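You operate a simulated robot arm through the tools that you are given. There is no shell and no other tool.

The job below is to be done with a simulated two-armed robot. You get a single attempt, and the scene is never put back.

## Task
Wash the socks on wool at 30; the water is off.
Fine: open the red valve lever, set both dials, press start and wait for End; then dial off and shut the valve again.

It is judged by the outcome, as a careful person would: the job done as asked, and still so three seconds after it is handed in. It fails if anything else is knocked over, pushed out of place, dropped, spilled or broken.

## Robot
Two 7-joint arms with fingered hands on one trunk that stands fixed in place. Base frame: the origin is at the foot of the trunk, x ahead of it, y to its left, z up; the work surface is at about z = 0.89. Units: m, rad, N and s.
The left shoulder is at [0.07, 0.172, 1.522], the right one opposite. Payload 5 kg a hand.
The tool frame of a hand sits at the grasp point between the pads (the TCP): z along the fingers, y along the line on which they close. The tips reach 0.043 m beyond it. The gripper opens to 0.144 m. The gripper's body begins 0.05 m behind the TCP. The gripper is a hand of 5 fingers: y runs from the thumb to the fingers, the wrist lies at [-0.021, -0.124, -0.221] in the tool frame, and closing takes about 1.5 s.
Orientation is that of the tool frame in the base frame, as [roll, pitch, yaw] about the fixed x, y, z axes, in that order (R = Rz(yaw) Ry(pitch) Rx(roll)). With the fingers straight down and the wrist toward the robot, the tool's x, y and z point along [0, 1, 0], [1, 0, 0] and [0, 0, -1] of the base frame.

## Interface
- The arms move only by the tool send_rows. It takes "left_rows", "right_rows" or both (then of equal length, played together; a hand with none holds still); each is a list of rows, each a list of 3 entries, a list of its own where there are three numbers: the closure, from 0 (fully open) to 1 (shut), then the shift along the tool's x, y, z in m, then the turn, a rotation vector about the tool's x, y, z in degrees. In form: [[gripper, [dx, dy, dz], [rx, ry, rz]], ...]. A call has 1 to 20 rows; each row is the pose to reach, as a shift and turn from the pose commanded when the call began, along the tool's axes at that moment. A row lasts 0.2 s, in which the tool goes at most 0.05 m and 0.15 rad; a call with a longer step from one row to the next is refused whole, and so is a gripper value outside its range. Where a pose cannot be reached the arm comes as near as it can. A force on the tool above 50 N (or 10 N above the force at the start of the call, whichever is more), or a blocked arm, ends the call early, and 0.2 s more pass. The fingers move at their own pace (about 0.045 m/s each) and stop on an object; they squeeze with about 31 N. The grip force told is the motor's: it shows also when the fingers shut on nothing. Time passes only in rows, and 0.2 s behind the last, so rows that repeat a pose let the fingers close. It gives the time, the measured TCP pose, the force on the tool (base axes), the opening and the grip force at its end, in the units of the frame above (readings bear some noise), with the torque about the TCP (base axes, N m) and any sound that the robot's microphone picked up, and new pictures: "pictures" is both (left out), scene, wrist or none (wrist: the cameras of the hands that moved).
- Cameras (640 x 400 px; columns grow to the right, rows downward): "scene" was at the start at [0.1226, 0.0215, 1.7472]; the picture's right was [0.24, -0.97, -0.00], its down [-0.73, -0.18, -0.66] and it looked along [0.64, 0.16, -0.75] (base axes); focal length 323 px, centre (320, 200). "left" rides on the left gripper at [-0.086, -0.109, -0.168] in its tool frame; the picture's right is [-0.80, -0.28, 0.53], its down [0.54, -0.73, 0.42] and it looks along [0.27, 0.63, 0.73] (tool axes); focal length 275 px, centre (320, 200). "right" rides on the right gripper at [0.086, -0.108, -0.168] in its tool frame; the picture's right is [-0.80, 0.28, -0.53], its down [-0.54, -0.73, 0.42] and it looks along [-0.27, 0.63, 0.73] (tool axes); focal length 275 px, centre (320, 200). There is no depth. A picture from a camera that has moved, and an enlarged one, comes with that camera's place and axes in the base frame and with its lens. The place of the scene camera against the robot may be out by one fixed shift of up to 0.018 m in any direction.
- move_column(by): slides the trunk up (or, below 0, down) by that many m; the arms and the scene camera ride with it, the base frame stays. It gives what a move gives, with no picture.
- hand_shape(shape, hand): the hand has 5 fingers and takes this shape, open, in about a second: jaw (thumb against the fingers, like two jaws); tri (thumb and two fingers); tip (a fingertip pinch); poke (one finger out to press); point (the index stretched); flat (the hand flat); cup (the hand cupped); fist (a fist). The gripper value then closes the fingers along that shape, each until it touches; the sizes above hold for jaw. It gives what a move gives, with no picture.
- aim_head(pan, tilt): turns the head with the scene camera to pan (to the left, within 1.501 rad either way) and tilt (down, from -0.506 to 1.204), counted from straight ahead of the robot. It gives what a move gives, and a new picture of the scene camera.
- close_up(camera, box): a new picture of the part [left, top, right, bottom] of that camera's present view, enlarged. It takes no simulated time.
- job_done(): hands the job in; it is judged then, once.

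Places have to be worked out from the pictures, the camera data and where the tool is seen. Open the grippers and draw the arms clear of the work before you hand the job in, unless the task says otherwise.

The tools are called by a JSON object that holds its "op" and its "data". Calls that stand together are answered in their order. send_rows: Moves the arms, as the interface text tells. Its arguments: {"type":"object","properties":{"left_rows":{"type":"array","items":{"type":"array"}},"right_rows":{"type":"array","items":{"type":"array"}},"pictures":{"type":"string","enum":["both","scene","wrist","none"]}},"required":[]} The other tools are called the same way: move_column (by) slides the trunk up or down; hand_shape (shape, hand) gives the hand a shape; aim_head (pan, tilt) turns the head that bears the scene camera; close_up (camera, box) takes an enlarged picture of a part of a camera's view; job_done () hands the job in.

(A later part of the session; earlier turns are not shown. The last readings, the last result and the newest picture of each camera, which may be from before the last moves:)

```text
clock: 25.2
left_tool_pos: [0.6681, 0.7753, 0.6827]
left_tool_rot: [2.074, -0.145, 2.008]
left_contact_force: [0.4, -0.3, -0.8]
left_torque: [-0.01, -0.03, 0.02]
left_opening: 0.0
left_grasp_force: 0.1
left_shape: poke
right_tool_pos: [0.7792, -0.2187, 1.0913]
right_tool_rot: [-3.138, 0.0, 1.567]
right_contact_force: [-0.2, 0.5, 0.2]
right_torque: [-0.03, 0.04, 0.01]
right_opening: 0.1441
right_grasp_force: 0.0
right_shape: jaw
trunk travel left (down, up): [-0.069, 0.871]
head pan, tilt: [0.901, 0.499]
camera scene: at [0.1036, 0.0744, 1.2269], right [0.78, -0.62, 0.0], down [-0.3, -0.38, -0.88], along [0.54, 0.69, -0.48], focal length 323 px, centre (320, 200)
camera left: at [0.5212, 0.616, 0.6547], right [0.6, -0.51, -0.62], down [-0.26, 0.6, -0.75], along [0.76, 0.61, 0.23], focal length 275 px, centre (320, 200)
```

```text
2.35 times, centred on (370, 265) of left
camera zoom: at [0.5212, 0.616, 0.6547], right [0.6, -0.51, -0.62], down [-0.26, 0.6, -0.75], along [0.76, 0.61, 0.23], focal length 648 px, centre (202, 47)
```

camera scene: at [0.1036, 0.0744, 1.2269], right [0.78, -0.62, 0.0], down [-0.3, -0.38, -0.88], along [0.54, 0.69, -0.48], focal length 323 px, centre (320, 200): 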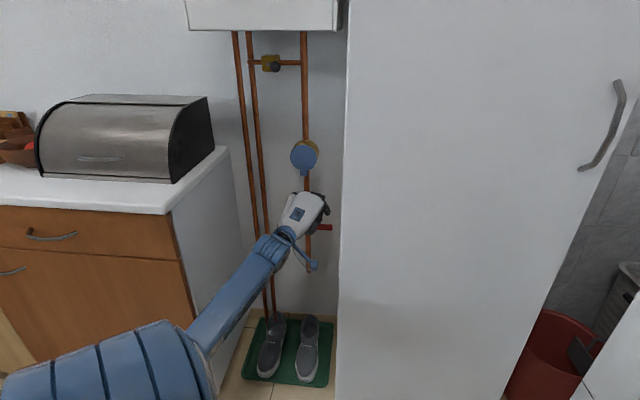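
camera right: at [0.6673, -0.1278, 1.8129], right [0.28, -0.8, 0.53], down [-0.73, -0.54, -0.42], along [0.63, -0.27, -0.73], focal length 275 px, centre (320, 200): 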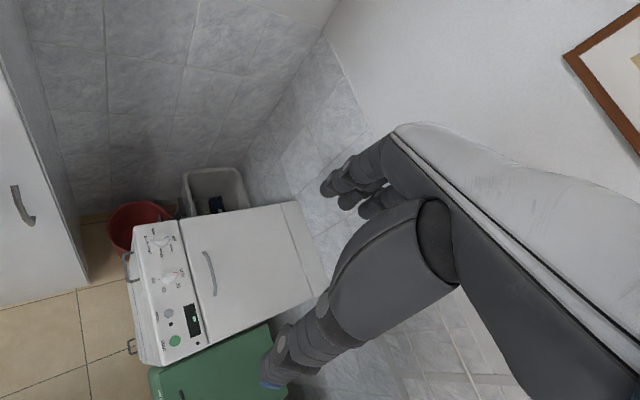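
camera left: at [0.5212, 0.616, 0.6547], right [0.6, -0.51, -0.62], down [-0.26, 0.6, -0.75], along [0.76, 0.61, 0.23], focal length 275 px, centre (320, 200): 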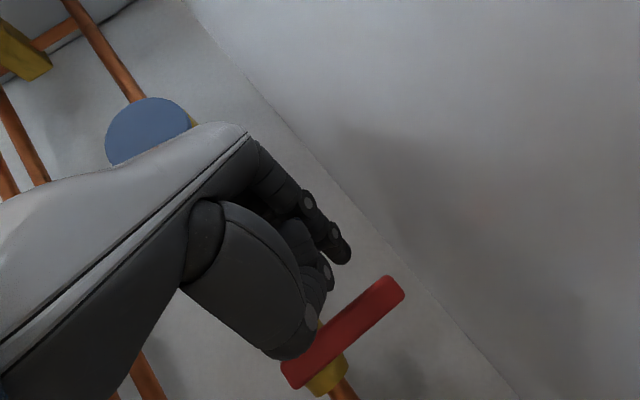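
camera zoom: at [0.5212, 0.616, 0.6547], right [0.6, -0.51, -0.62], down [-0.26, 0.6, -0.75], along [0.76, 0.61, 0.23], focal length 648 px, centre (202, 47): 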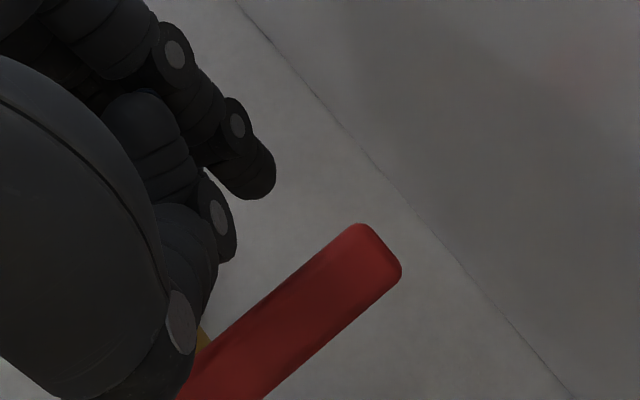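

The index tip is now at about [0.706, 0.797, 0.659], just above the bar and near its free end, with no contact. I lower it in 1 cm steps to test whether the lever turns downward, watching the force.

{"op": "send_rows", "data": {"left_rows": [[0, [-0.0014, -0.0087, 0.0048], [0, 0, 0]], [0, [-0.0029, -0.0173, 0.0095], [0, 0, 0]], [0, [-0.0043, -0.026, 0.0143], [0, 0, 0]], [0, [-0.0058, -0.0347, 0.0191], [0, 0, 0]]]}}

{"op": "close_up", "data": {"camera": "scene", "box": [255, 180, 355, 280]}}

{"op": "close_up", "data": {"camera": "left", "box": [260, 180, 480, 350]}}

```text
clock: 26.2
left_tool_pos: [0.6661, 0.7743, 0.6456]
left_tool_rot: [2.071, -0.145, 2.007]
left_contact_force: [1.3, 1.6, 4.9]
left_torque: [-0.02, -0.15, 0.06]
left_opening: 0.0
left_grasp_force: 0.1
left_shape: poke
right_tool_pos: [0.7777, -0.2199, 1.0931]
right_tool_rot: [-3.141, -0.001, 1.568]
right_contact_force: [-0.3, 0.2, 0.2]
right_torque: [-0.01, 0.0, -0.02]
right_opening: 0.1438
right_grasp_force: 0.0
right_shape: jaw
trunk travel left (down, up): [-0.069, 0.871]
head pan, tilt: [0.901, 0.499]
camera scene: at [0.1025, 0.0737, 1.2273], right [0.78, -0.62, 0.0], down [-0.3, -0.37, -0.88], along [0.55, 0.69, -0.48], focal length 323 px, centre (320, 200)
camera left: at [0.521, 0.6153, 0.617], right [0.6, -0.51, -0.61], down [-0.26, 0.61, -0.75], along [0.76, 0.61, 0.24], focal length 275 px, centre (320, 200)
```

scene: 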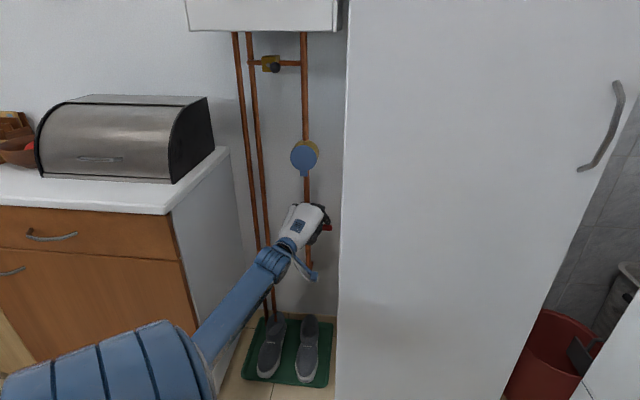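
left: 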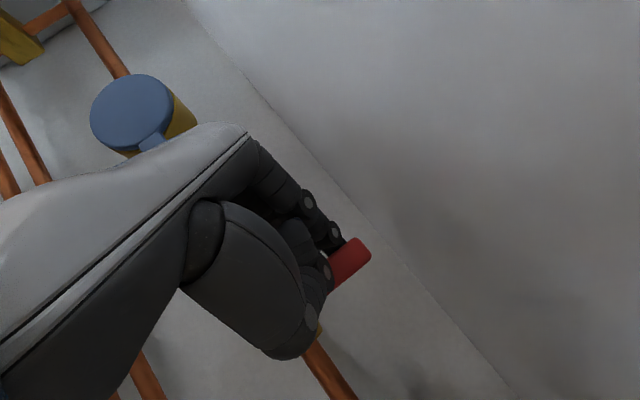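

```text
4.00 times, centred on (305, 230) of scene
camera zoom: at [0.1025, 0.0737, 1.2273], right [0.78, -0.62, 0.0], down [-0.3, -0.37, -0.88], along [0.55, 0.69, -0.48], focal length 1293 px, centre (380, 80)
```

zoom: 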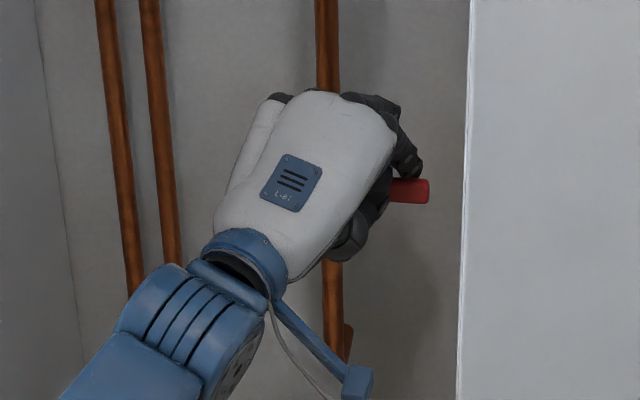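

```text
2.35 times, centred on (370, 265) of left
camera zoom: at [0.521, 0.6153, 0.617], right [0.6, -0.51, -0.61], down [-0.26, 0.61, -0.75], along [0.76, 0.61, 0.24], focal length 648 px, centre (202, 47)
```

zoom: 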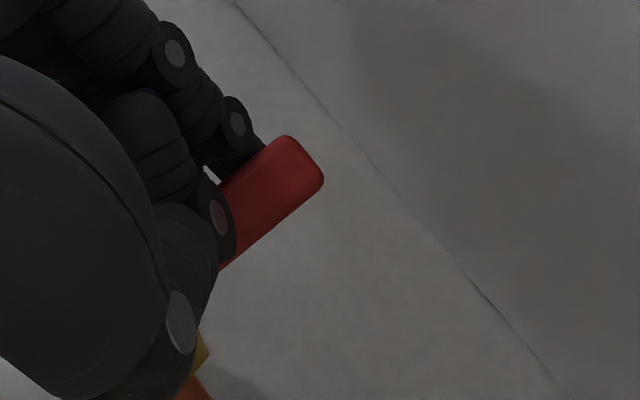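

The index now rests on the bar with about 5 N and the lever hasn't turned yet. I press a little further, in small steps.

{"op": "send_rows", "data": {"left_rows": [[0, [-0.0007, -0.0043, 0.0024], [0, 0, 0]], [0, [-0.0014, -0.0087, 0.0048], [0, 0, 0]]], "pictures": "none"}}

{"op": "close_up", "data": {"camera": "scene", "box": [255, 180, 355, 280]}}

{"op": "close_up", "data": {"camera": "left", "box": [260, 180, 480, 350]}}

```text
clock: 26.9
left_tool_pos: [0.667, 0.7744, 0.64]
left_tool_rot: [2.063, -0.145, 2.005]
left_contact_force: [3.6, 9.3, 31.0]
left_torque: [-0.05, -0.72, 0.21]
left_opening: 0.0
left_grasp_force: 0.1
left_shape: poke
right_tool_pos: [0.7767, -0.2209, 1.0955]
right_tool_rot: [3.14, -0.004, 1.568]
right_contact_force: [0.0, 0.4, -0.5]
right_torque: [0.0, 0.0, 0.02]
right_opening: 0.144
right_grasp_force: 0.0
right_shape: jaw
trunk travel left (down, up): [-0.069, 0.871]
head pan, tilt: [0.901, 0.499]
```

```text
4.00 times, centred on (305, 230) of scene
camera zoom: at [0.1007, 0.072, 1.2279], right [0.78, -0.62, 0.0], down [-0.3, -0.37, -0.88], along [0.55, 0.69, -0.48], focal length 1293 px, centre (380, 80)
```

zoom: 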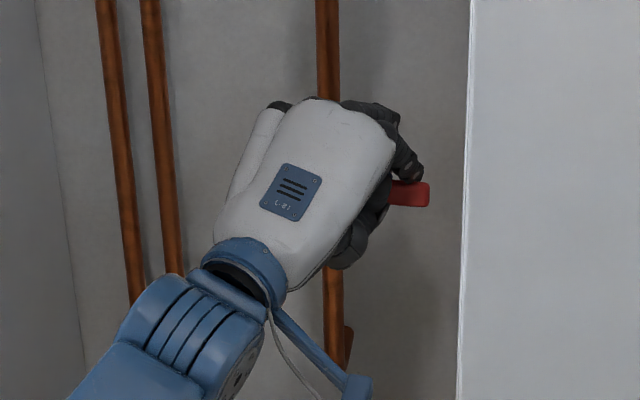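

```text
2.35 times, centred on (370, 265) of left
camera zoom: at [0.5203, 0.6154, 0.6107], right [0.61, -0.51, -0.61], down [-0.25, 0.61, -0.75], along [0.75, 0.61, 0.24], focal length 648 px, centre (202, 47)
```

zoom: 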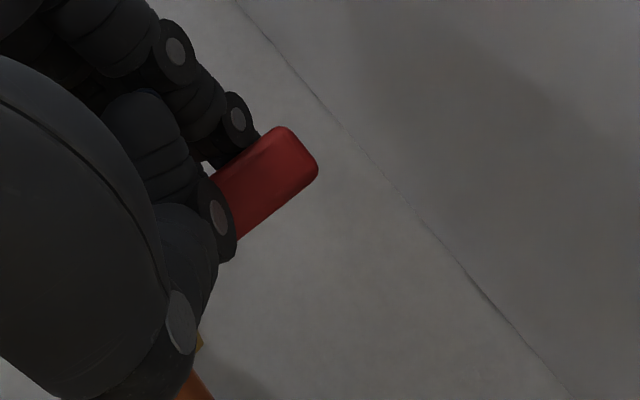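

At 31 N the lever does not give, so it is at its stop that way: it must open upward. I relieve the push, back out, and look at the "point" shape for lifting the lever from below.

{"op": "send_rows", "data": {"left_rows": [[0, [0.0043, 0.026, -0.0143], [0, 0, 0]], [0, [0.0075, 0.045, -0.025], [0, 0, 0]], [0, [0.0, 0.03, -0.055], [0, 0, 0]], [0, [-0.005, 0.015, -0.085], [0, 0, 0]], [0, [-0.01, 0.0, -0.115], [0, 0, 0]]], "pictures": "none"}}

{"op": "hand_shape", "data": {"shape": "point", "hand": "left"}}

{"op": "close_up", "data": {"camera": "left", "box": [0, 0, 640, 400]}}

{"op": "close_up", "data": {"camera": "scene", "box": [235, 170, 365, 290]}}

```text
clock: 28.1
left_tool_pos: [0.5841, 0.7159, 0.6867]
left_tool_rot: [2.073, -0.145, 2.009]
left_contact_force: [0.0, 0.1, 0.8]
left_torque: [0.04, 0.03, 0.01]
left_opening: 0.0002
left_grasp_force: 0.1
left_shape: poke
right_tool_pos: [0.7778, -0.2203, 1.093]
right_tool_rot: [-3.139, 0.0, 1.565]
right_contact_force: [-0.6, -0.3, 0.1]
right_torque: [0.05, -0.05, 0.01]
right_opening: 0.144
right_grasp_force: 0.0
right_shape: jaw
trunk travel left (down, up): [-0.069, 0.871]
head pan, tilt: [0.901, 0.499]
```

```text
clock: 28.9
left_tool_pos: [0.5842, 0.7149, 0.6849]
left_tool_rot: [2.074, -0.143, 2.003]
left_contact_force: [1.1, 0.2, 0.0]
left_torque: [-0.01, 0.01, -0.03]
left_opening: 0.0
left_grasp_force: 0.0
left_shape: point
right_tool_pos: [0.7785, -0.2195, 1.0933]
right_tool_rot: [-3.139, 0.0, 1.568]
right_contact_force: [0.9, -0.1, 0.1]
right_torque: [0.01, -0.04, 0.04]
right_opening: 0.1437
right_grasp_force: 0.1
right_shape: jaw
trunk travel left (down, up): [-0.069, 0.871]
head pan, tilt: [0.901, 0.499]
```

```text
1.00 times, centred on (320, 200) of left (not enlarged: the box is as wide or as high as the picture)
camera zoom: at [0.4372, 0.557, 0.6584], right [0.6, -0.51, -0.61], down [-0.26, 0.6, -0.75], along [0.76, 0.61, 0.23], focal length 275 px, centre (320, 200)
```

zoom: 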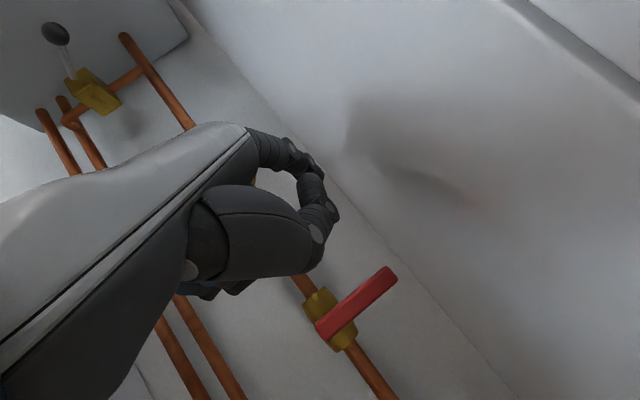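

```text
3.33 times, centred on (300, 230) of scene
camera zoom: at [0.1029, 0.0742, 1.227], right [0.78, -0.62, 0.0], down [-0.3, -0.38, -0.88], along [0.55, 0.69, -0.48], focal length 1078 px, centre (387, 100)
```

zoom: 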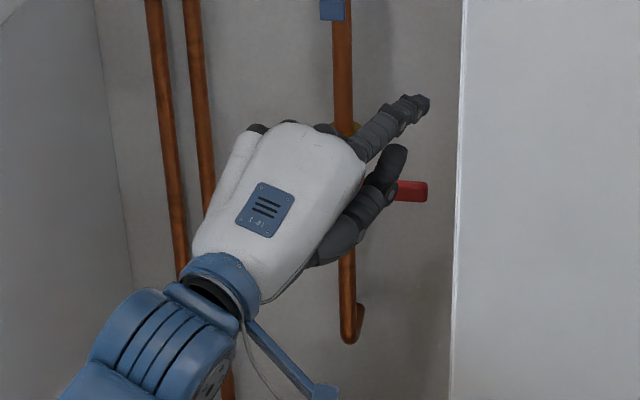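

In "point" the index is stretched out straight and nearly horizontal, ending about 7 cm above and ahead of the TCP, near [0.673, 0.73, 0.75], with the thumb well short of it. That suits lifting the lever from below: I back off a little and lower the hand so that the index is below the lever.

{"op": "send_rows", "data": {"left_rows": [[0, [-0.0126, -0.019, -0.0385], [0, 0, 0]], [0, [-0.014, -0.0503, -0.0237], [0, 0, 0]], [0, [-0.0155, -0.0816, -0.0089], [0, 0, 0]], [0, [-0.0169, -0.113, 0.006], [0, 0, 0]], [0, [-0.0184, -0.1443, 0.0208], [0, 0, 0]], [0, [-0.0198, -0.1756, 0.0356], [0, 0, 0]]]}}

{"op": "close_up", "data": {"camera": "scene", "box": [255, 190, 355, 290]}}

```text
clock: 30.4
left_tool_pos: [0.5329, 0.6982, 0.5137]
left_tool_rot: [2.072, -0.143, 2.004]
left_contact_force: [0.6, 0.1, 0.3]
left_torque: [0.0, 0.02, 0.01]
left_opening: 0.0
left_grasp_force: 0.1
left_shape: point
right_tool_pos: [0.7789, -0.2185, 1.0928]
right_tool_rot: [-3.137, -0.001, 1.567]
right_contact_force: [0.5, -0.5, -0.2]
right_torque: [-0.03, 0.0, 0.0]
right_opening: 0.1438
right_grasp_force: 0.0
right_shape: jaw
trunk travel left (down, up): [-0.069, 0.871]
head pan, tilt: [0.901, 0.499]
camera scene: at [0.1031, 0.0745, 1.227], right [0.78, -0.62, 0.0], down [-0.3, -0.38, -0.88], along [0.54, 0.69, -0.48], focal length 323 px, centre (320, 200)
camera left: at [0.3862, 0.5396, 0.486], right [0.6, -0.51, -0.61], down [-0.26, 0.61, -0.75], along [0.76, 0.61, 0.23], focal length 275 px, centre (320, 200)
```

scene: 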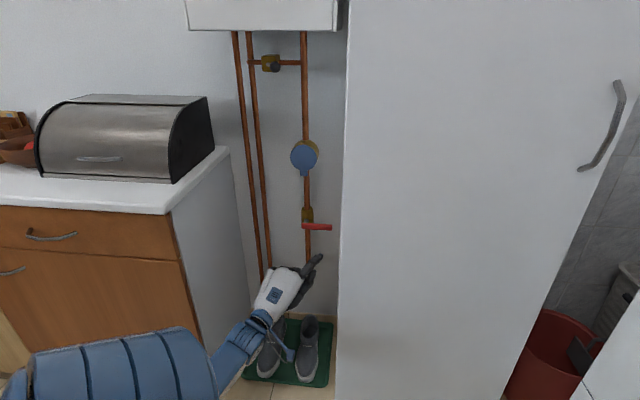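
left: 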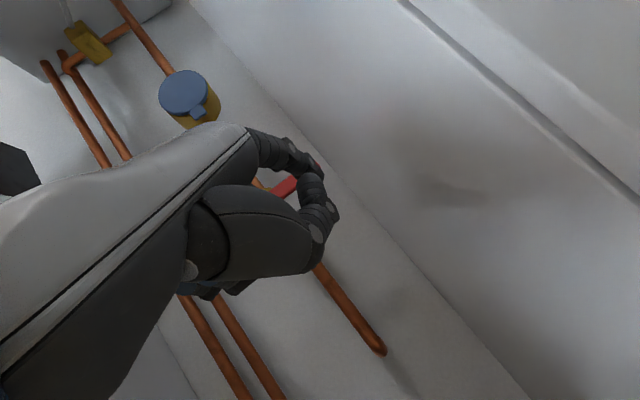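

```text
4.00 times, centred on (305, 240) of scene
camera zoom: at [0.1031, 0.0745, 1.227], right [0.78, -0.62, 0.0], down [-0.3, -0.38, -0.88], along [0.54, 0.69, -0.48], focal length 1293 px, centre (380, 40)
```

zoom: 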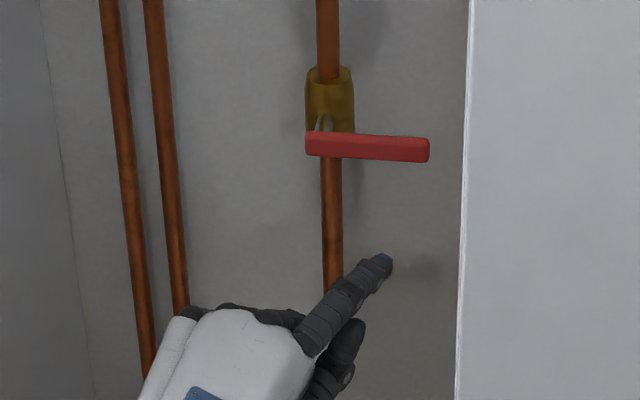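

The index tip is at about [0.616, 0.717, 0.578], below and in front of the lever. I advance about 12 cm toward the wall so that the index passes under the bar.

{"op": "send_rows", "data": {"left_rows": [[0, [0.0084, 0.0128, 0.0257], [0, 0, 0]], [0, [0.0168, 0.0256, 0.0515], [0, 0, 0]], [0, [0.0251, 0.0384, 0.0772], [0, 0, 0]], [0, [0.0335, 0.0512, 0.1029], [0, 0, 0]]]}}

{"op": "close_up", "data": {"camera": "scene", "box": [255, 190, 355, 290]}}

{"op": "close_up", "data": {"camera": "left", "box": [240, 100, 400, 240]}}

```text
clock: 31.4
left_tool_pos: [0.6233, 0.7758, 0.5135]
left_tool_rot: [2.073, -0.143, 2.006]
left_contact_force: [-0.6, 0.2, 0.4]
left_torque: [0.0, -0.04, -0.04]
left_opening: 0.0
left_grasp_force: 0.0
left_shape: point
right_tool_pos: [0.7793, -0.2192, 1.0924]
right_tool_rot: [-3.137, -0.001, 1.567]
right_contact_force: [0.7, 1.0, -0.4]
right_torque: [0.01, 0.01, 0.0]
right_opening: 0.1443
right_grasp_force: 0.1
right_shape: jaw
trunk travel left (down, up): [-0.069, 0.871]
head pan, tilt: [0.901, 0.499]
camera scene: at [0.1032, 0.0744, 1.2269], right [0.78, -0.62, 0.0], down [-0.3, -0.38, -0.88], along [0.54, 0.69, -0.48], focal length 323 px, centre (320, 200)
camera left: at [0.4765, 0.6175, 0.4864], right [0.6, -0.51, -0.62], down [-0.26, 0.6, -0.75], along [0.76, 0.61, 0.23], focal length 275 px, centre (320, 200)
```

scene: 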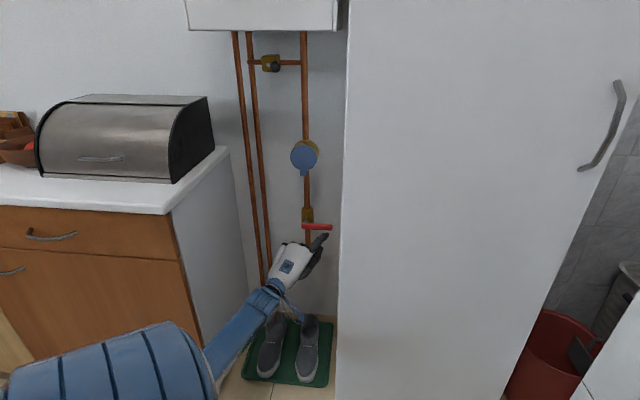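
left: 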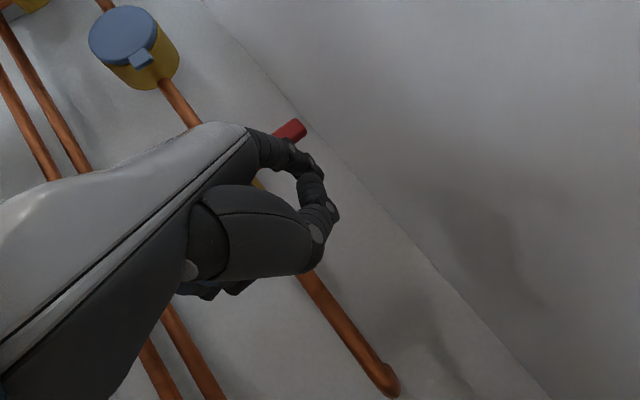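

```text
4.00 times, centred on (305, 240) of scene
camera zoom: at [0.1032, 0.0744, 1.2269], right [0.78, -0.62, 0.0], down [-0.3, -0.38, -0.88], along [0.54, 0.69, -0.48], focal length 1293 px, centre (380, 40)
```

zoom: 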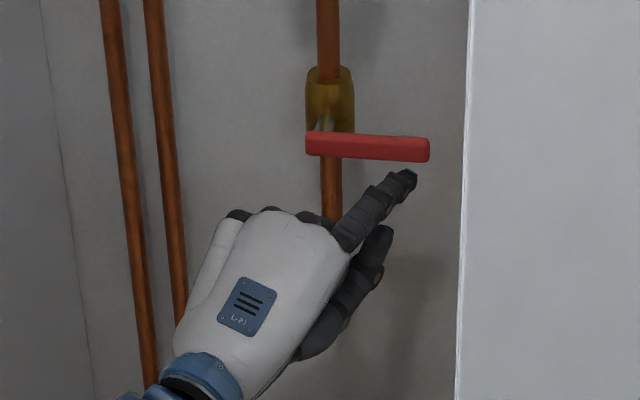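

```text
2.86 times, centred on (320, 170) of left
camera zoom: at [0.4765, 0.6175, 0.4864], right [0.6, -0.51, -0.62], down [-0.26, 0.6, -0.75], along [0.76, 0.61, 0.23], focal length 786 px, centre (320, 286)
```

zoom: 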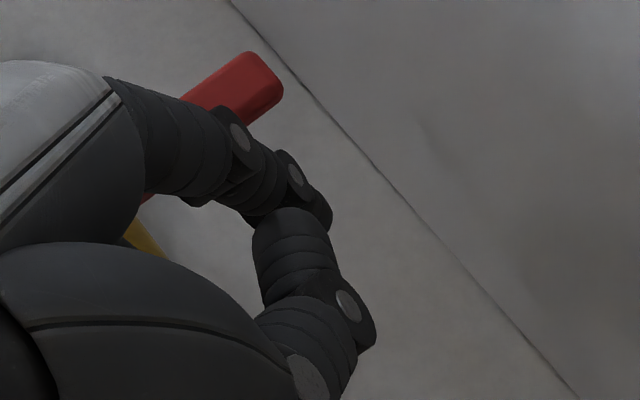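

The index is now under the bar (tip near [0.71, 0.797, 0.575], past the lever's plane). I raise it in 1 cm steps to turn the lever up and watch the force.

{"op": "send_rows", "data": {"left_rows": [[0, [0.0014, 0.0087, -0.0048], [0, 0, 0]], [0, [0.0029, 0.0173, -0.0096], [0, 0, 0]], [0, [0.0043, 0.026, -0.0143], [0, 0, 0]], [0, [0.0057, 0.0347, -0.0191], [0, 0, 0]]]}}

{"op": "close_up", "data": {"camera": "scene", "box": [255, 190, 355, 290]}}

{"op": "close_up", "data": {"camera": "left", "box": [240, 100, 400, 240]}}

```text
clock: 32.4
left_tool_pos: [0.6233, 0.7763, 0.5543]
left_tool_rot: [2.074, -0.144, 2.005]
left_contact_force: [-0.7, -1.5, -3.7]
left_torque: [0.16, 0.08, -0.11]
left_opening: 0.1365
left_grasp_force: 0.0
left_shape: point
right_tool_pos: [0.7792, -0.2198, 1.0919]
right_tool_rot: [-3.137, 0.0, 1.568]
right_contact_force: [0.3, -1.7, 0.3]
right_torque: [-0.01, 0.0, 0.02]
right_opening: 0.1438
right_grasp_force: 0.1
right_shape: jaw
trunk travel left (down, up): [-0.069, 0.871]
head pan, tilt: [0.901, 0.499]
camera scene: at [0.1031, 0.0744, 1.227], right [0.78, -0.62, 0.0], down [-0.3, -0.38, -0.88], along [0.55, 0.69, -0.48], focal length 323 px, centre (320, 200)
camera left: at [0.4769, 0.6177, 0.5264], right [0.6, -0.51, -0.61], down [-0.26, 0.61, -0.75], along [0.76, 0.61, 0.23], focal length 275 px, centre (320, 200)
```

scene: 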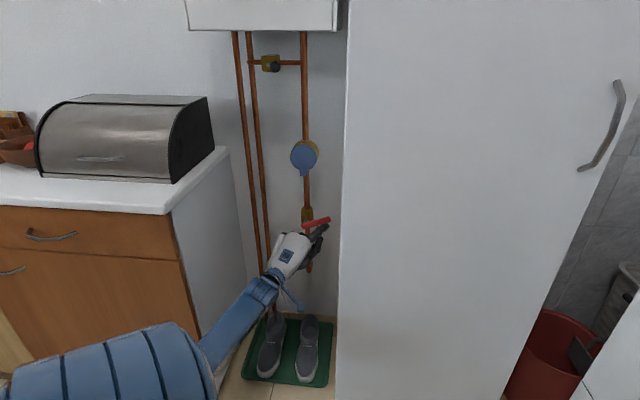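
left: 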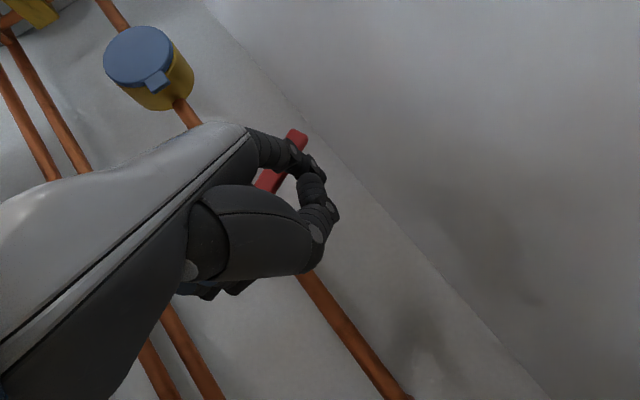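

```text
4.00 times, centred on (305, 240) of scene
camera zoom: at [0.1031, 0.0744, 1.227], right [0.78, -0.62, 0.0], down [-0.3, -0.38, -0.88], along [0.55, 0.69, -0.48], focal length 1293 px, centre (380, 40)
```

zoom: 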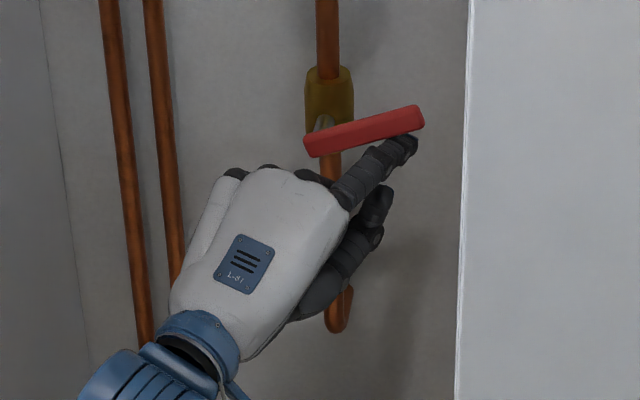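

```text
2.86 times, centred on (320, 170) of left
camera zoom: at [0.4769, 0.6177, 0.5264], right [0.6, -0.51, -0.61], down [-0.26, 0.61, -0.75], along [0.76, 0.61, 0.23], focal length 786 px, centre (320, 286)
```

zoom: 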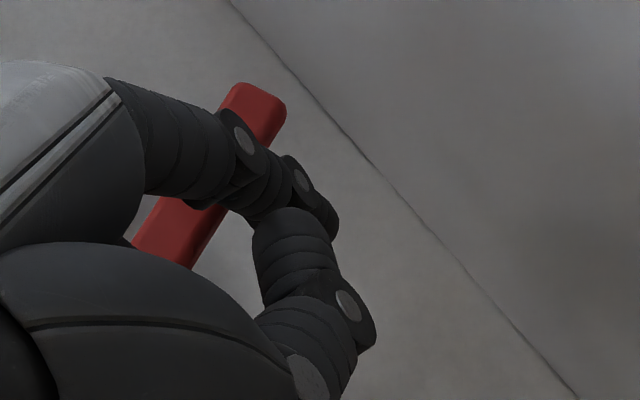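

The lever is turning up easily (about 4 N), now some 17° up. I carry on along the arc about the pivot, up and to the left.

{"op": "send_rows", "data": {"left_rows": [[0, [0.0019, 0.0072, -0.0042], [0, 0, 0]], [0, [0.0038, 0.0143, -0.0084], [0, 0, 0]], [0, [0.008, 0.0207, -0.0129], [0, 0, 0]], [0, [0.0122, 0.027, -0.0174], [0, 0, 0]], [0, [0.018, 0.0318, -0.0217], [0, 0, 0]], [0, [0.0239, 0.0366, -0.026], [0, 0, 0]], [0, [0.0311, 0.0396, -0.0299], [0, 0, 0]], [0, [0.0383, 0.0426, -0.0337], [0, 0, 0]]]}}

{"op": "close_up", "data": {"camera": "scene", "box": [255, 180, 355, 280]}}

{"op": "close_up", "data": {"camera": "left", "box": [240, 100, 400, 240]}}

```text
clock: 34.1
left_tool_pos: [0.6006, 0.7991, 0.6128]
left_tool_rot: [2.073, -0.143, 2.007]
left_contact_force: [-0.3, -2.4, -2.8]
left_torque: [0.21, 0.14, -0.12]
left_opening: 0.1364
left_grasp_force: 0.0
left_shape: point
right_tool_pos: [0.7786, -0.2188, 1.0933]
right_tool_rot: [-3.137, 0.0, 1.567]
right_contact_force: [0.1, -0.2, -0.7]
right_torque: [0.0, -0.01, -0.01]
right_opening: 0.1441
right_grasp_force: 0.0
right_shape: jaw
trunk travel left (down, up): [-0.069, 0.871]
head pan, tilt: [0.901, 0.499]
camera scene: at [0.1031, 0.0743, 1.227], right [0.78, -0.62, 0.0], down [-0.3, -0.38, -0.88], along [0.55, 0.69, -0.48], focal length 323 px, centre (320, 200)
camera left: at [0.4552, 0.6409, 0.5852], right [0.6, -0.51, -0.61], down [-0.26, 0.6, -0.75], along [0.76, 0.61, 0.23], focal length 275 px, centre (320, 200)
```

scene: 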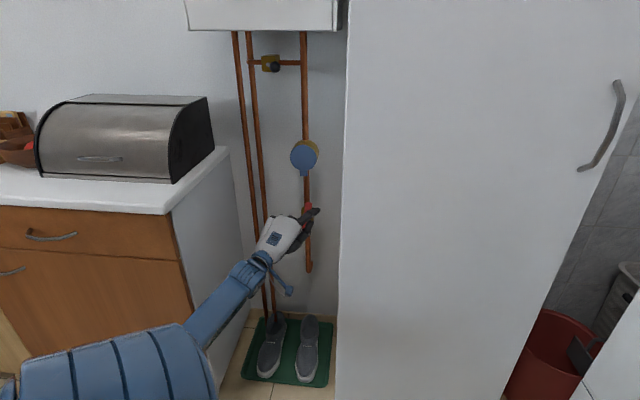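
left: 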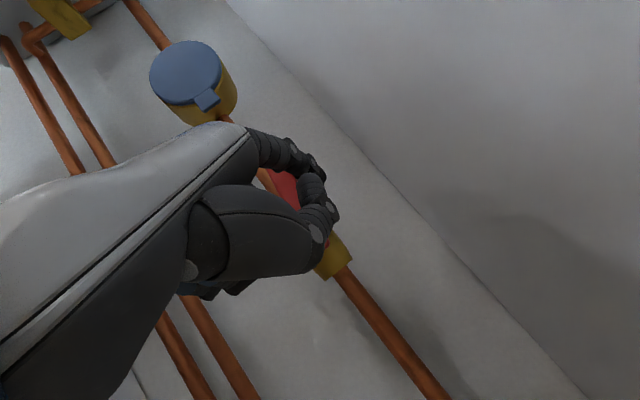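

```text
4.00 times, centred on (305, 230) of scene
camera zoom: at [0.1031, 0.0743, 1.227], right [0.78, -0.62, 0.0], down [-0.3, -0.38, -0.88], along [0.55, 0.69, -0.48], focal length 1293 px, centre (380, 80)
```

zoom: 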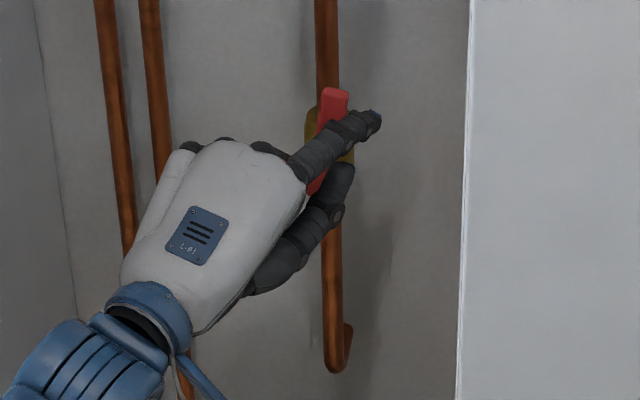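

```text
2.86 times, centred on (320, 170) of left
camera zoom: at [0.4552, 0.6409, 0.5852], right [0.6, -0.51, -0.61], down [-0.26, 0.6, -0.75], along [0.76, 0.61, 0.23], focal length 786 px, centre (320, 286)
```

zoom: 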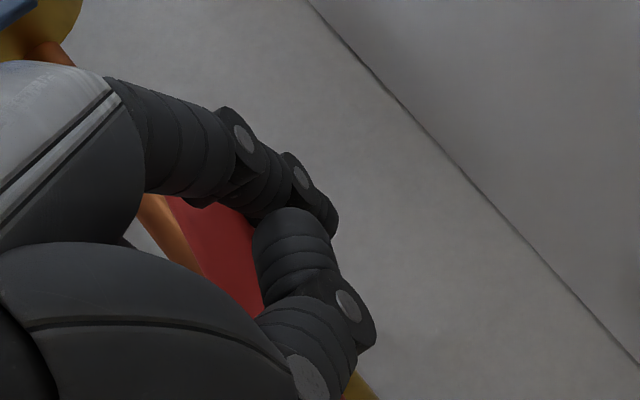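

The lever is at about 75°. I push it the rest of the way left and up until it meets its stop, in small steps.

{"op": "send_rows", "data": {"left_rows": [[0, [0.008, 0.001, -0.0031], [0, 0, 0]], [0, [0.0162, 0.002, -0.0062], [0, 0, 0]], [0, [0.021, 0.0007, -0.0072], [0, 0, 0]]], "pictures": "none"}}

{"op": "close_up", "data": {"camera": "scene", "box": [255, 180, 355, 280]}}

{"op": "close_up", "data": {"camera": "left", "box": [240, 100, 400, 240]}}

```text
clock: 35.0
left_tool_pos: [0.5888, 0.8145, 0.6175]
left_tool_rot: [2.074, -0.145, 2.003]
left_contact_force: [11.3, -9.9, -4.3]
left_torque: [0.72, 0.95, -0.28]
left_opening: 0.0
left_grasp_force: 0.0
left_shape: point
right_tool_pos: [0.7792, -0.2189, 1.0915]
right_tool_rot: [-3.14, -0.001, 1.566]
right_contact_force: [0.1, 0.6, 0.9]
right_torque: [-0.02, -0.02, -0.01]
right_opening: 0.1439
right_grasp_force: 0.1
right_shape: jaw
trunk travel left (down, up): [-0.069, 0.871]
head pan, tilt: [0.901, 0.499]
```

```text
4.00 times, centred on (305, 230) of scene
camera zoom: at [0.1042, 0.0736, 1.2269], right [0.78, -0.62, 0.0], down [-0.3, -0.37, -0.88], along [0.55, 0.69, -0.48], focal length 1293 px, centre (380, 80)
```

zoom: 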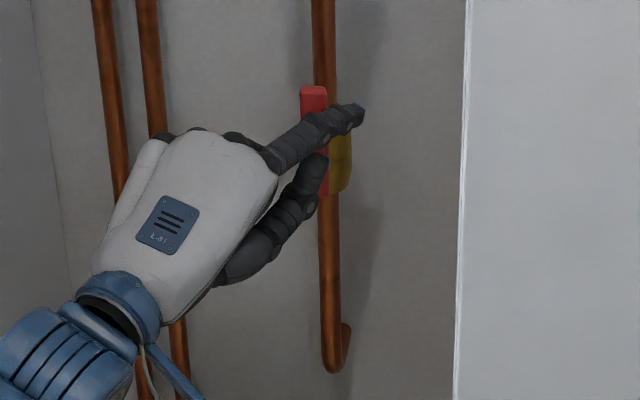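

```text
2.86 times, centred on (320, 170) of left
camera zoom: at [0.4423, 0.656, 0.5914], right [0.6, -0.51, -0.62], down [-0.26, 0.61, -0.75], along [0.76, 0.61, 0.23], focal length 786 px, centre (320, 286)
```

zoom: 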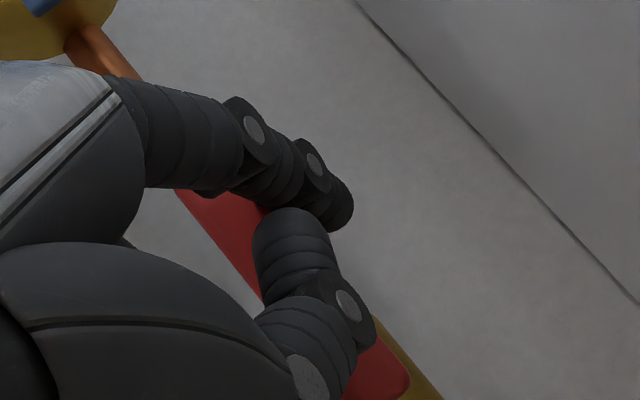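

The lever is upright along the pipe and the force rose to 15 N, so it is at its open stop. I ease off to the right and draw the hand straight back out of the niche.

{"op": "send_rows", "data": {"left_rows": [[0, [-0.0114, 0.0031, 0.0022], [0, 0, 0]], [0, [-0.02, -0.0095, -0.023], [0, 0, 0]], [0, [-0.0285, -0.0225, -0.049], [0, 0, 0]], [0, [-0.037, -0.0353, -0.075], [0, 0, 0]], [0, [-0.0451, -0.0481, -0.1008], [0, 0, 0]]]}}

{"op": "close_up", "data": {"camera": "scene", "box": [255, 180, 355, 280]}}

```text
clock: 36.1
left_tool_pos: [0.5055, 0.7276, 0.6206]
left_tool_rot: [2.073, -0.145, 2.006]
left_contact_force: [0.1, 0.4, -0.2]
left_torque: [-0.01, 0.0, 0.01]
left_opening: 0.1364
left_grasp_force: 0.1
left_shape: point
right_tool_pos: [0.7769, -0.2203, 1.0937]
right_tool_rot: [-3.138, 0.0, 1.565]
right_contact_force: [0.7, -0.8, 0.4]
right_torque: [0.0, -0.02, -0.01]
right_opening: 0.1439
right_grasp_force: 0.0
right_shape: jaw
trunk travel left (down, up): [-0.069, 0.871]
head pan, tilt: [0.901, 0.499]
camera scene: at [0.1026, 0.0737, 1.2271], right [0.78, -0.62, 0.0], down [-0.3, -0.37, -0.88], along [0.55, 0.69, -0.48], focal length 323 px, centre (320, 200)
camera left: at [0.3592, 0.5683, 0.5928], right [0.6, -0.51, -0.62], down [-0.26, 0.61, -0.75], along [0.76, 0.61, 0.23], focal length 275 px, centre (320, 200)
```

scene: 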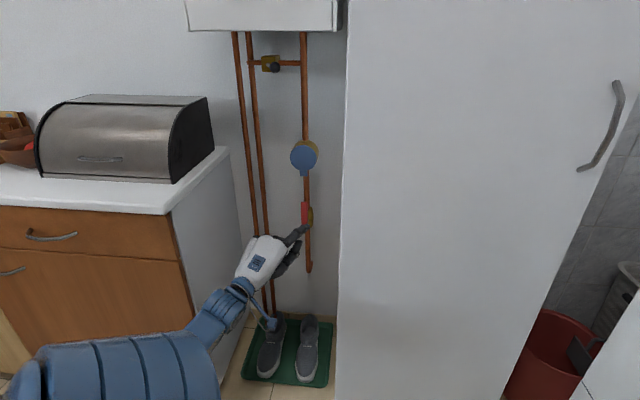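
left: 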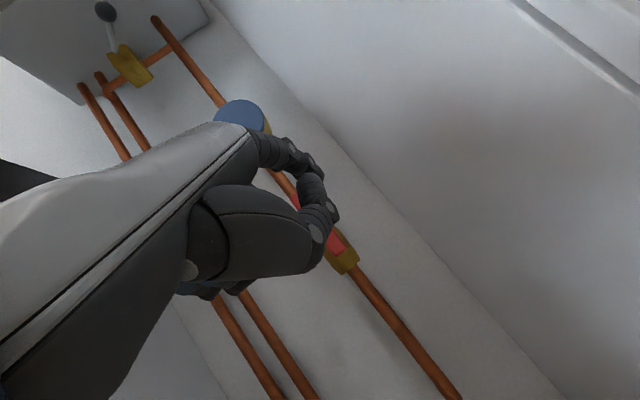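

```text
4.00 times, centred on (305, 230) of scene
camera zoom: at [0.1026, 0.0737, 1.2271], right [0.78, -0.62, 0.0], down [-0.3, -0.37, -0.88], along [0.55, 0.69, -0.48], focal length 1293 px, centre (380, 80)
```

zoom: 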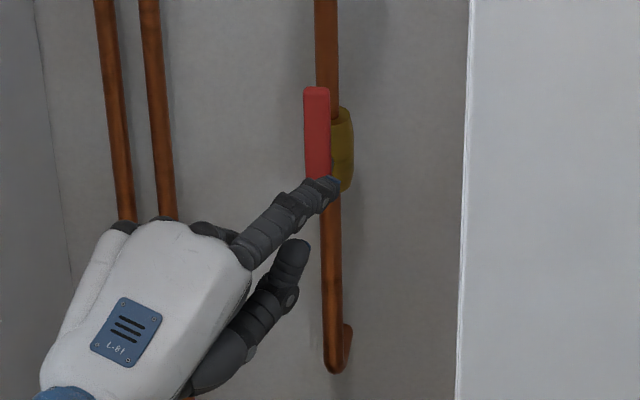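

The lever now stands parallel to the pipe: the valve is open. I withdraw the left hand further and use the right wrist camera to study the washer's panel.

{"op": "send_rows", "data": {"left_rows": [[0, [-0.0084, -0.0128, -0.0257], [0, 0, 0]], [0, [-0.0168, -0.0256, -0.0515], [0, 0, 0]], [0, [-0.0251, -0.0384, -0.0772], [0, 0, 0]]], "pictures": "none"}}

{"op": "close_up", "data": {"camera": "right", "box": [0, 0, 640, 400]}}

{"op": "aim_head", "data": {"pan": -0.05, "tilt": 0.5}}

```text
clock: 37.0
left_tool_pos: [0.438, 0.667, 0.6208]
left_tool_rot: [2.073, -0.145, 2.007]
left_contact_force: [-0.6, -0.5, -0.1]
left_torque: [-0.01, 0.0, 0.02]
left_opening: 0.1362
left_grasp_force: 0.0
left_shape: point
right_tool_pos: [0.7776, -0.2206, 1.0928]
right_tool_rot: [-3.14, -0.001, 1.566]
right_contact_force: [0.7, 0.3, 0.2]
right_torque: [0.03, -0.01, -0.01]
right_opening: 0.1438
right_grasp_force: 0.0
right_shape: jaw
trunk travel left (down, up): [-0.069, 0.871]
head pan, tilt: [0.901, 0.499]
```

```text
1.00 times, centred on (320, 200) of right (not enlarged: the box is as wide or as high as the picture)
camera zoom: at [0.6694, -0.1335, 1.2613], right [0.28, -0.8, 0.53], down [-0.73, -0.54, -0.42], along [0.62, -0.27, -0.73], focal length 275 px, centre (320, 200)
```

zoom: 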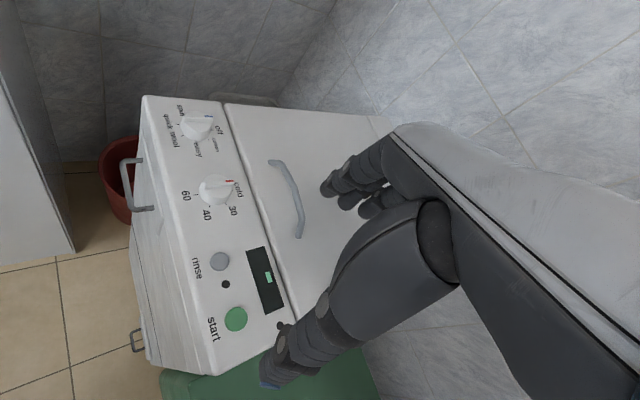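

```text
clock: 38.2
left_tool_pos: [0.4384, 0.6682, 0.6187]
left_tool_rot: [2.074, -0.145, 2.008]
left_contact_force: [0.4, 0.0, -1.3]
left_torque: [-0.03, 0.01, -0.02]
left_opening: 0.136
left_grasp_force: 0.2
left_shape: point
right_tool_pos: [0.7782, -0.2198, 1.0933]
right_tool_rot: [3.141, -0.001, 1.568]
right_contact_force: [-0.4, -0.6, 0.8]
right_torque: [0.0, 0.0, 0.01]
right_opening: 0.1441
right_grasp_force: 0.1
right_shape: jaw
trunk travel left (down, up): [-0.069, 0.871]
head pan, tilt: [-0.051, 0.499]
camera scene: at [0.1372, -0.0017, 1.227], right [-0.05, -1.0, 0.0], down [-0.48, 0.02, -0.88], along [0.88, -0.04, -0.48], focal length 323 px, centre (320, 200)
```

scene: 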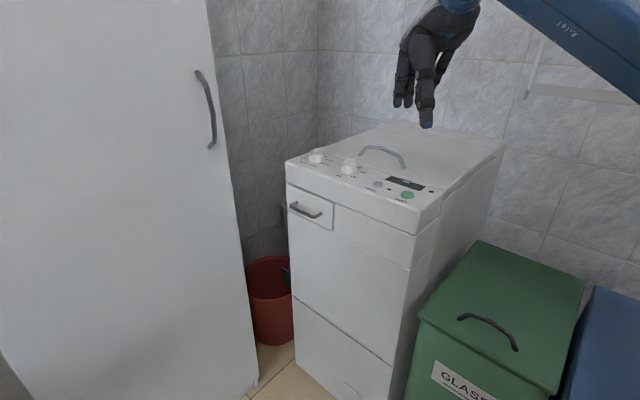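

{"op": "close_up", "data": {"camera": "right", "box": [150, 90, 270, 190]}}

{"op": "close_up", "data": {"camera": "right", "box": [160, 150, 270, 240]}}

{"op": "close_up", "data": {"camera": "scene", "box": [280, 130, 450, 240]}}

```text
4.00 times, centred on (210, 140) of right
camera zoom: at [0.67, -0.1326, 1.261], right [0.28, -0.8, 0.53], down [-0.73, -0.54, -0.42], along [0.62, -0.27, -0.73], focal length 1101 px, centre (760, 440)
```

zoom: 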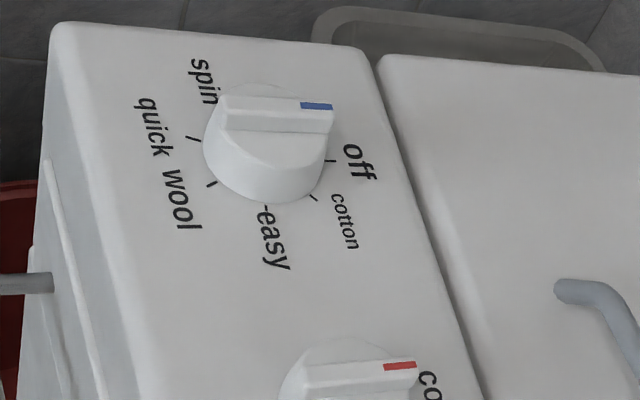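

```text
4.44 times, centred on (215, 195) of right
camera zoom: at [0.67, -0.1326, 1.261], right [0.28, -0.8, 0.53], down [-0.73, -0.54, -0.42], along [0.62, -0.27, -0.73], focal length 1224 px, centre (787, 222)
```

zoom: 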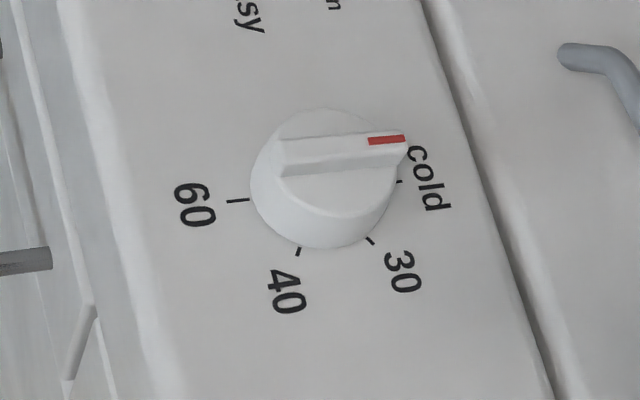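

```text
3.64 times, centred on (365, 185) of scene
camera zoom: at [0.1372, -0.0017, 1.227], right [-0.05, -1.0, 0.0], down [-0.48, 0.02, -0.88], along [0.88, -0.04, -0.48], focal length 1176 px, centre (156, 254)
```

zoom: 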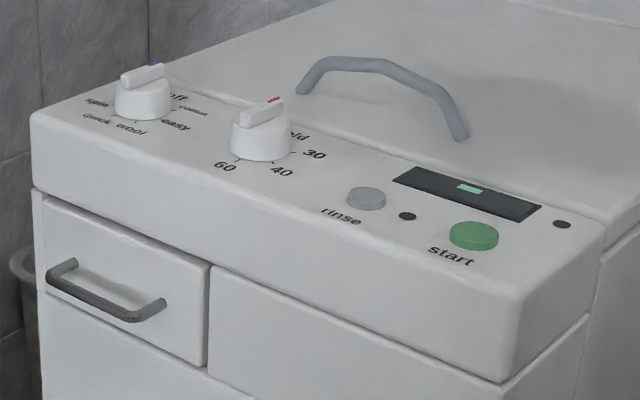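

The dials are round knobs with a bar on top whose coloured end is the pointer; the programme marks go clockwise off → cotton → easy → wool (about 48° apart), and the temperature marks cold → 30 → 40 → 60. Dial centres are near [0.969, -0.033] and [0.890, -0.111] on a panel at z≈0.89. I raise the trunk for a better view from above, and set the right hand to "poke".

{"op": "move_column", "data": {"by": 0.25}}

{"op": "hand_shape", "data": {"shape": "poke", "hand": "right"}}

{"op": "aim_head", "data": {"pan": -0.1, "tilt": 0.75}}

```text
clock: 40.8
left_tool_pos: [0.4377, 0.6671, 0.8688]
left_tool_rot: [2.074, -0.144, 2.006]
left_contact_force: [0.3, -0.2, -0.8]
left_torque: [0.02, -0.02, 0.01]
left_opening: 0.1362
left_grasp_force: 0.0
left_shape: point
right_tool_pos: [0.7782, -0.2193, 1.3419]
right_tool_rot: [-3.139, -0.002, 1.568]
right_contact_force: [-0.2, 0.0, -0.3]
right_torque: [0.0, 0.03, 0.05]
right_opening: 0.144
right_grasp_force: 0.0
right_shape: jaw
trunk travel left (down, up): [-0.319, 0.621]
head pan, tilt: [-0.051, 0.499]
```

```text
clock: 41.7
left_tool_pos: [0.4385, 0.6671, 0.8696]
left_tool_rot: [2.074, -0.143, 2.006]
left_contact_force: [-0.2, 1.0, -0.2]
left_torque: [0.03, 0.0, -0.02]
left_opening: 0.1365
left_grasp_force: 0.0
left_shape: point
right_tool_pos: [0.7789, -0.2197, 1.3447]
right_tool_rot: [-3.137, -0.001, 1.569]
right_contact_force: [0.1, -1.3, -0.8]
right_torque: [0.02, 0.01, 0.0]
right_opening: 0.0002
right_grasp_force: 0.0
right_shape: poke
trunk travel left (down, up): [-0.319, 0.621]
head pan, tilt: [-0.051, 0.499]
```

```text
clock: 42.4
left_tool_pos: [0.4376, 0.6677, 0.8684]
left_tool_rot: [2.075, -0.144, 2.005]
left_contact_force: [0.6, 0.1, 0.9]
left_torque: [-0.02, 0.02, -0.02]
left_opening: 0.1363
left_grasp_force: 0.0
left_shape: point
right_tool_pos: [0.7787, -0.2187, 1.3425]
right_tool_rot: [-3.139, 0.0, 1.567]
right_contact_force: [0.0, 0.3, 0.2]
right_torque: [-0.01, 0.02, -0.04]
right_opening: 0.0
right_grasp_force: 0.1
right_shape: poke
trunk travel left (down, up): [-0.319, 0.621]
head pan, tilt: [-0.099, 0.75]
camera scene: at [0.1289, -0.0054, 1.4551], right [-0.1, -1.0, 0.0], down [-0.68, 0.07, -0.73], along [0.73, -0.07, -0.68], focal length 323 px, centre (320, 200)
```

scene: 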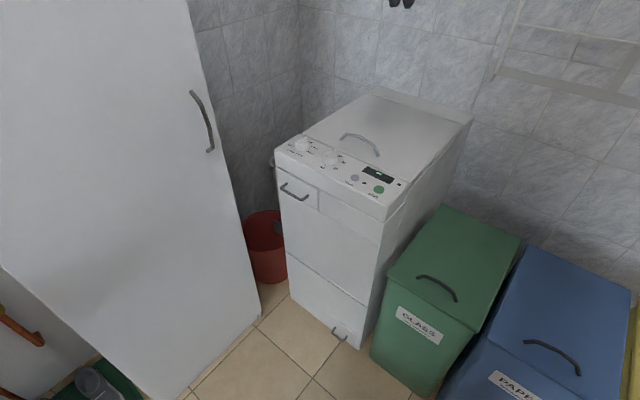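

I zoom in on the panel from this clear view to refine the dial geometry.

{"op": "close_up", "data": {"camera": "scene", "box": [270, 120, 410, 220]}}

{"op": "close_up", "data": {"camera": "scene", "box": [280, 125, 360, 180]}}

```text
4.00 times, centred on (340, 170) of scene
camera zoom: at [0.1289, -0.0054, 1.4551], right [-0.1, -1.0, 0.0], down [-0.68, 0.07, -0.73], along [0.73, -0.07, -0.68], focal length 1293 px, centre (240, 320)
```

zoom: 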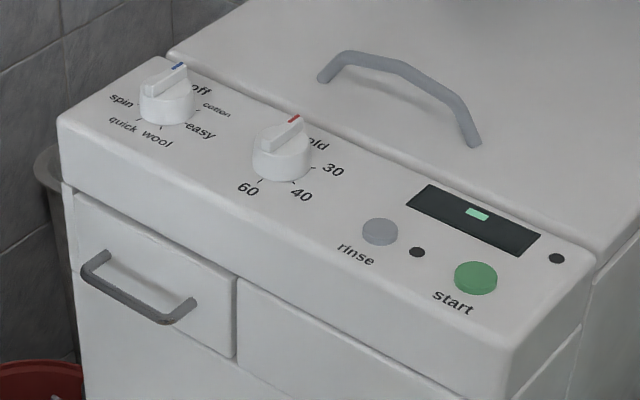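

```text
7.27 times, centred on (320, 152) of scene
camera zoom: at [0.1289, -0.0054, 1.4551], right [-0.1, -1.0, 0.0], down [-0.68, 0.07, -0.73], along [0.73, -0.07, -0.68], focal length 2351 px, centre (320, 546)
```

zoom: 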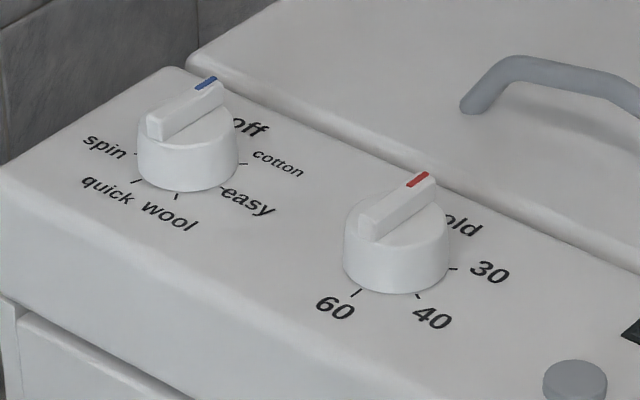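

The knobs look about 4.3 cm wide, with the bar about 1 cm high on top. I pitch the right hand about 40° so that the index's end points straight down, and bring it to roughly 10 cm above a blank spot of the panel.

{"op": "send_rows", "data": {"right_rows": [[0, [0.005, 0.002, 0.038], [-5, 0, 0]], [0, [0.01, 0.004, 0.076], [-10, 0, 0]], [0, [0.015, 0.006, 0.115], [-15, 0, 0]], [0, [0.02, 0.008, 0.154], [-20, 0, 0]], [0, [0.025, 0.01, 0.192], [-25, 0, 0]], [0, [0.03, 0.012, 0.231], [-30, 0, 0]], [0, [0.035, 0.014, 0.27], [-35, 0, 0]], [0, [0.039, 0.015, 0.3], [-40, 0, 0]]]}}

{"op": "close_up", "data": {"camera": "scene", "box": [280, 100, 440, 220]}}

```text
clock: 44.2
left_tool_pos: [0.4388, 0.6679, 0.8703]
left_tool_rot: [2.073, -0.143, 2.004]
left_contact_force: [-0.7, 0.6, 0.6]
left_torque: [0.01, 0.0, -0.01]
left_opening: 0.1365
left_grasp_force: 0.1
left_shape: point
right_tool_pos: [0.7896, -0.1619, 1.0807]
right_tool_rot: [2.541, -0.005, 1.594]
right_contact_force: [-0.9, 0.0, 0.4]
right_torque: [-0.03, 0.02, -0.02]
right_opening: 0.0
right_grasp_force: 0.1
right_shape: poke
right hand out of reach, approached as far as the arm can: row 7, 8
trunk travel left (down, up): [-0.319, 0.621]
head pan, tilt: [-0.099, 0.75]
camera scene: at [0.1279, -0.0051, 1.455], right [-0.1, -1.0, 0.0], down [-0.68, 0.07, -0.73], along [0.73, -0.07, -0.68], focal length 323 px, centre (320, 200)
camera right: at [0.6027, -0.081, 1.1578], right [-0.05, -0.8, 0.6], down [-0.35, -0.55, -0.76], along [0.94, -0.24, -0.25], focal length 275 px, centre (320, 200)
```

scene: 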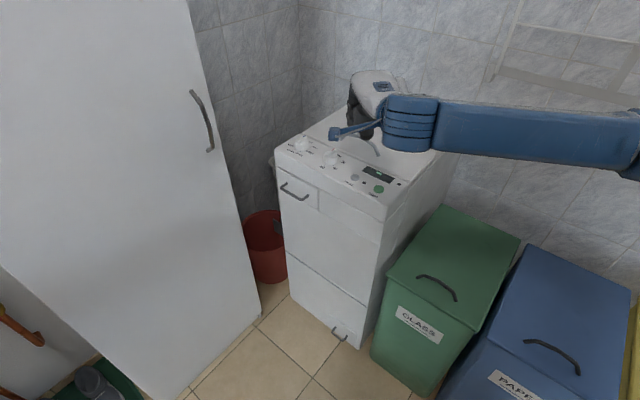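
right: 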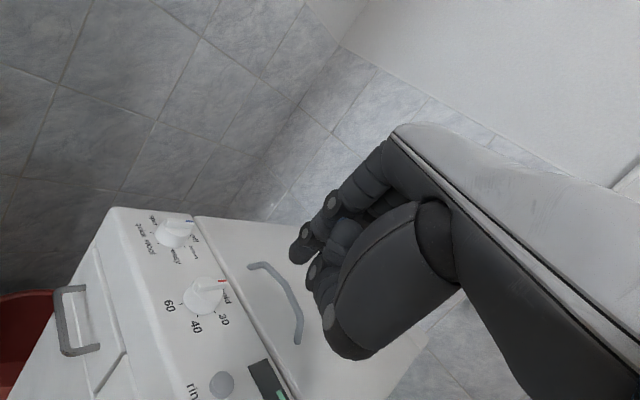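

```text
3.33 times, centred on (360, 160) of scene
camera zoom: at [0.1279, -0.0051, 1.455], right [-0.1, -1.0, 0.0], down [-0.68, 0.07, -0.73], along [0.73, -0.07, -0.68], focal length 1078 px, centre (187, 333)
```

zoom: 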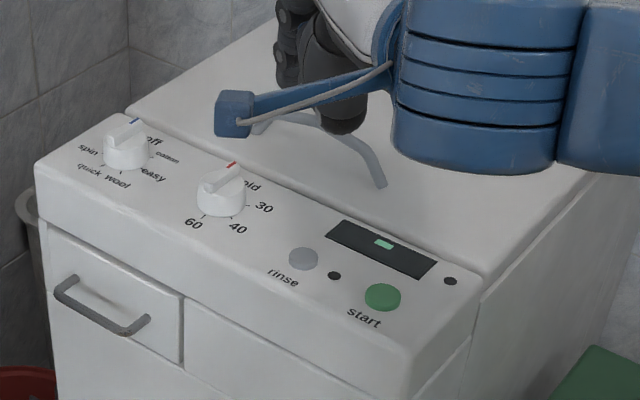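

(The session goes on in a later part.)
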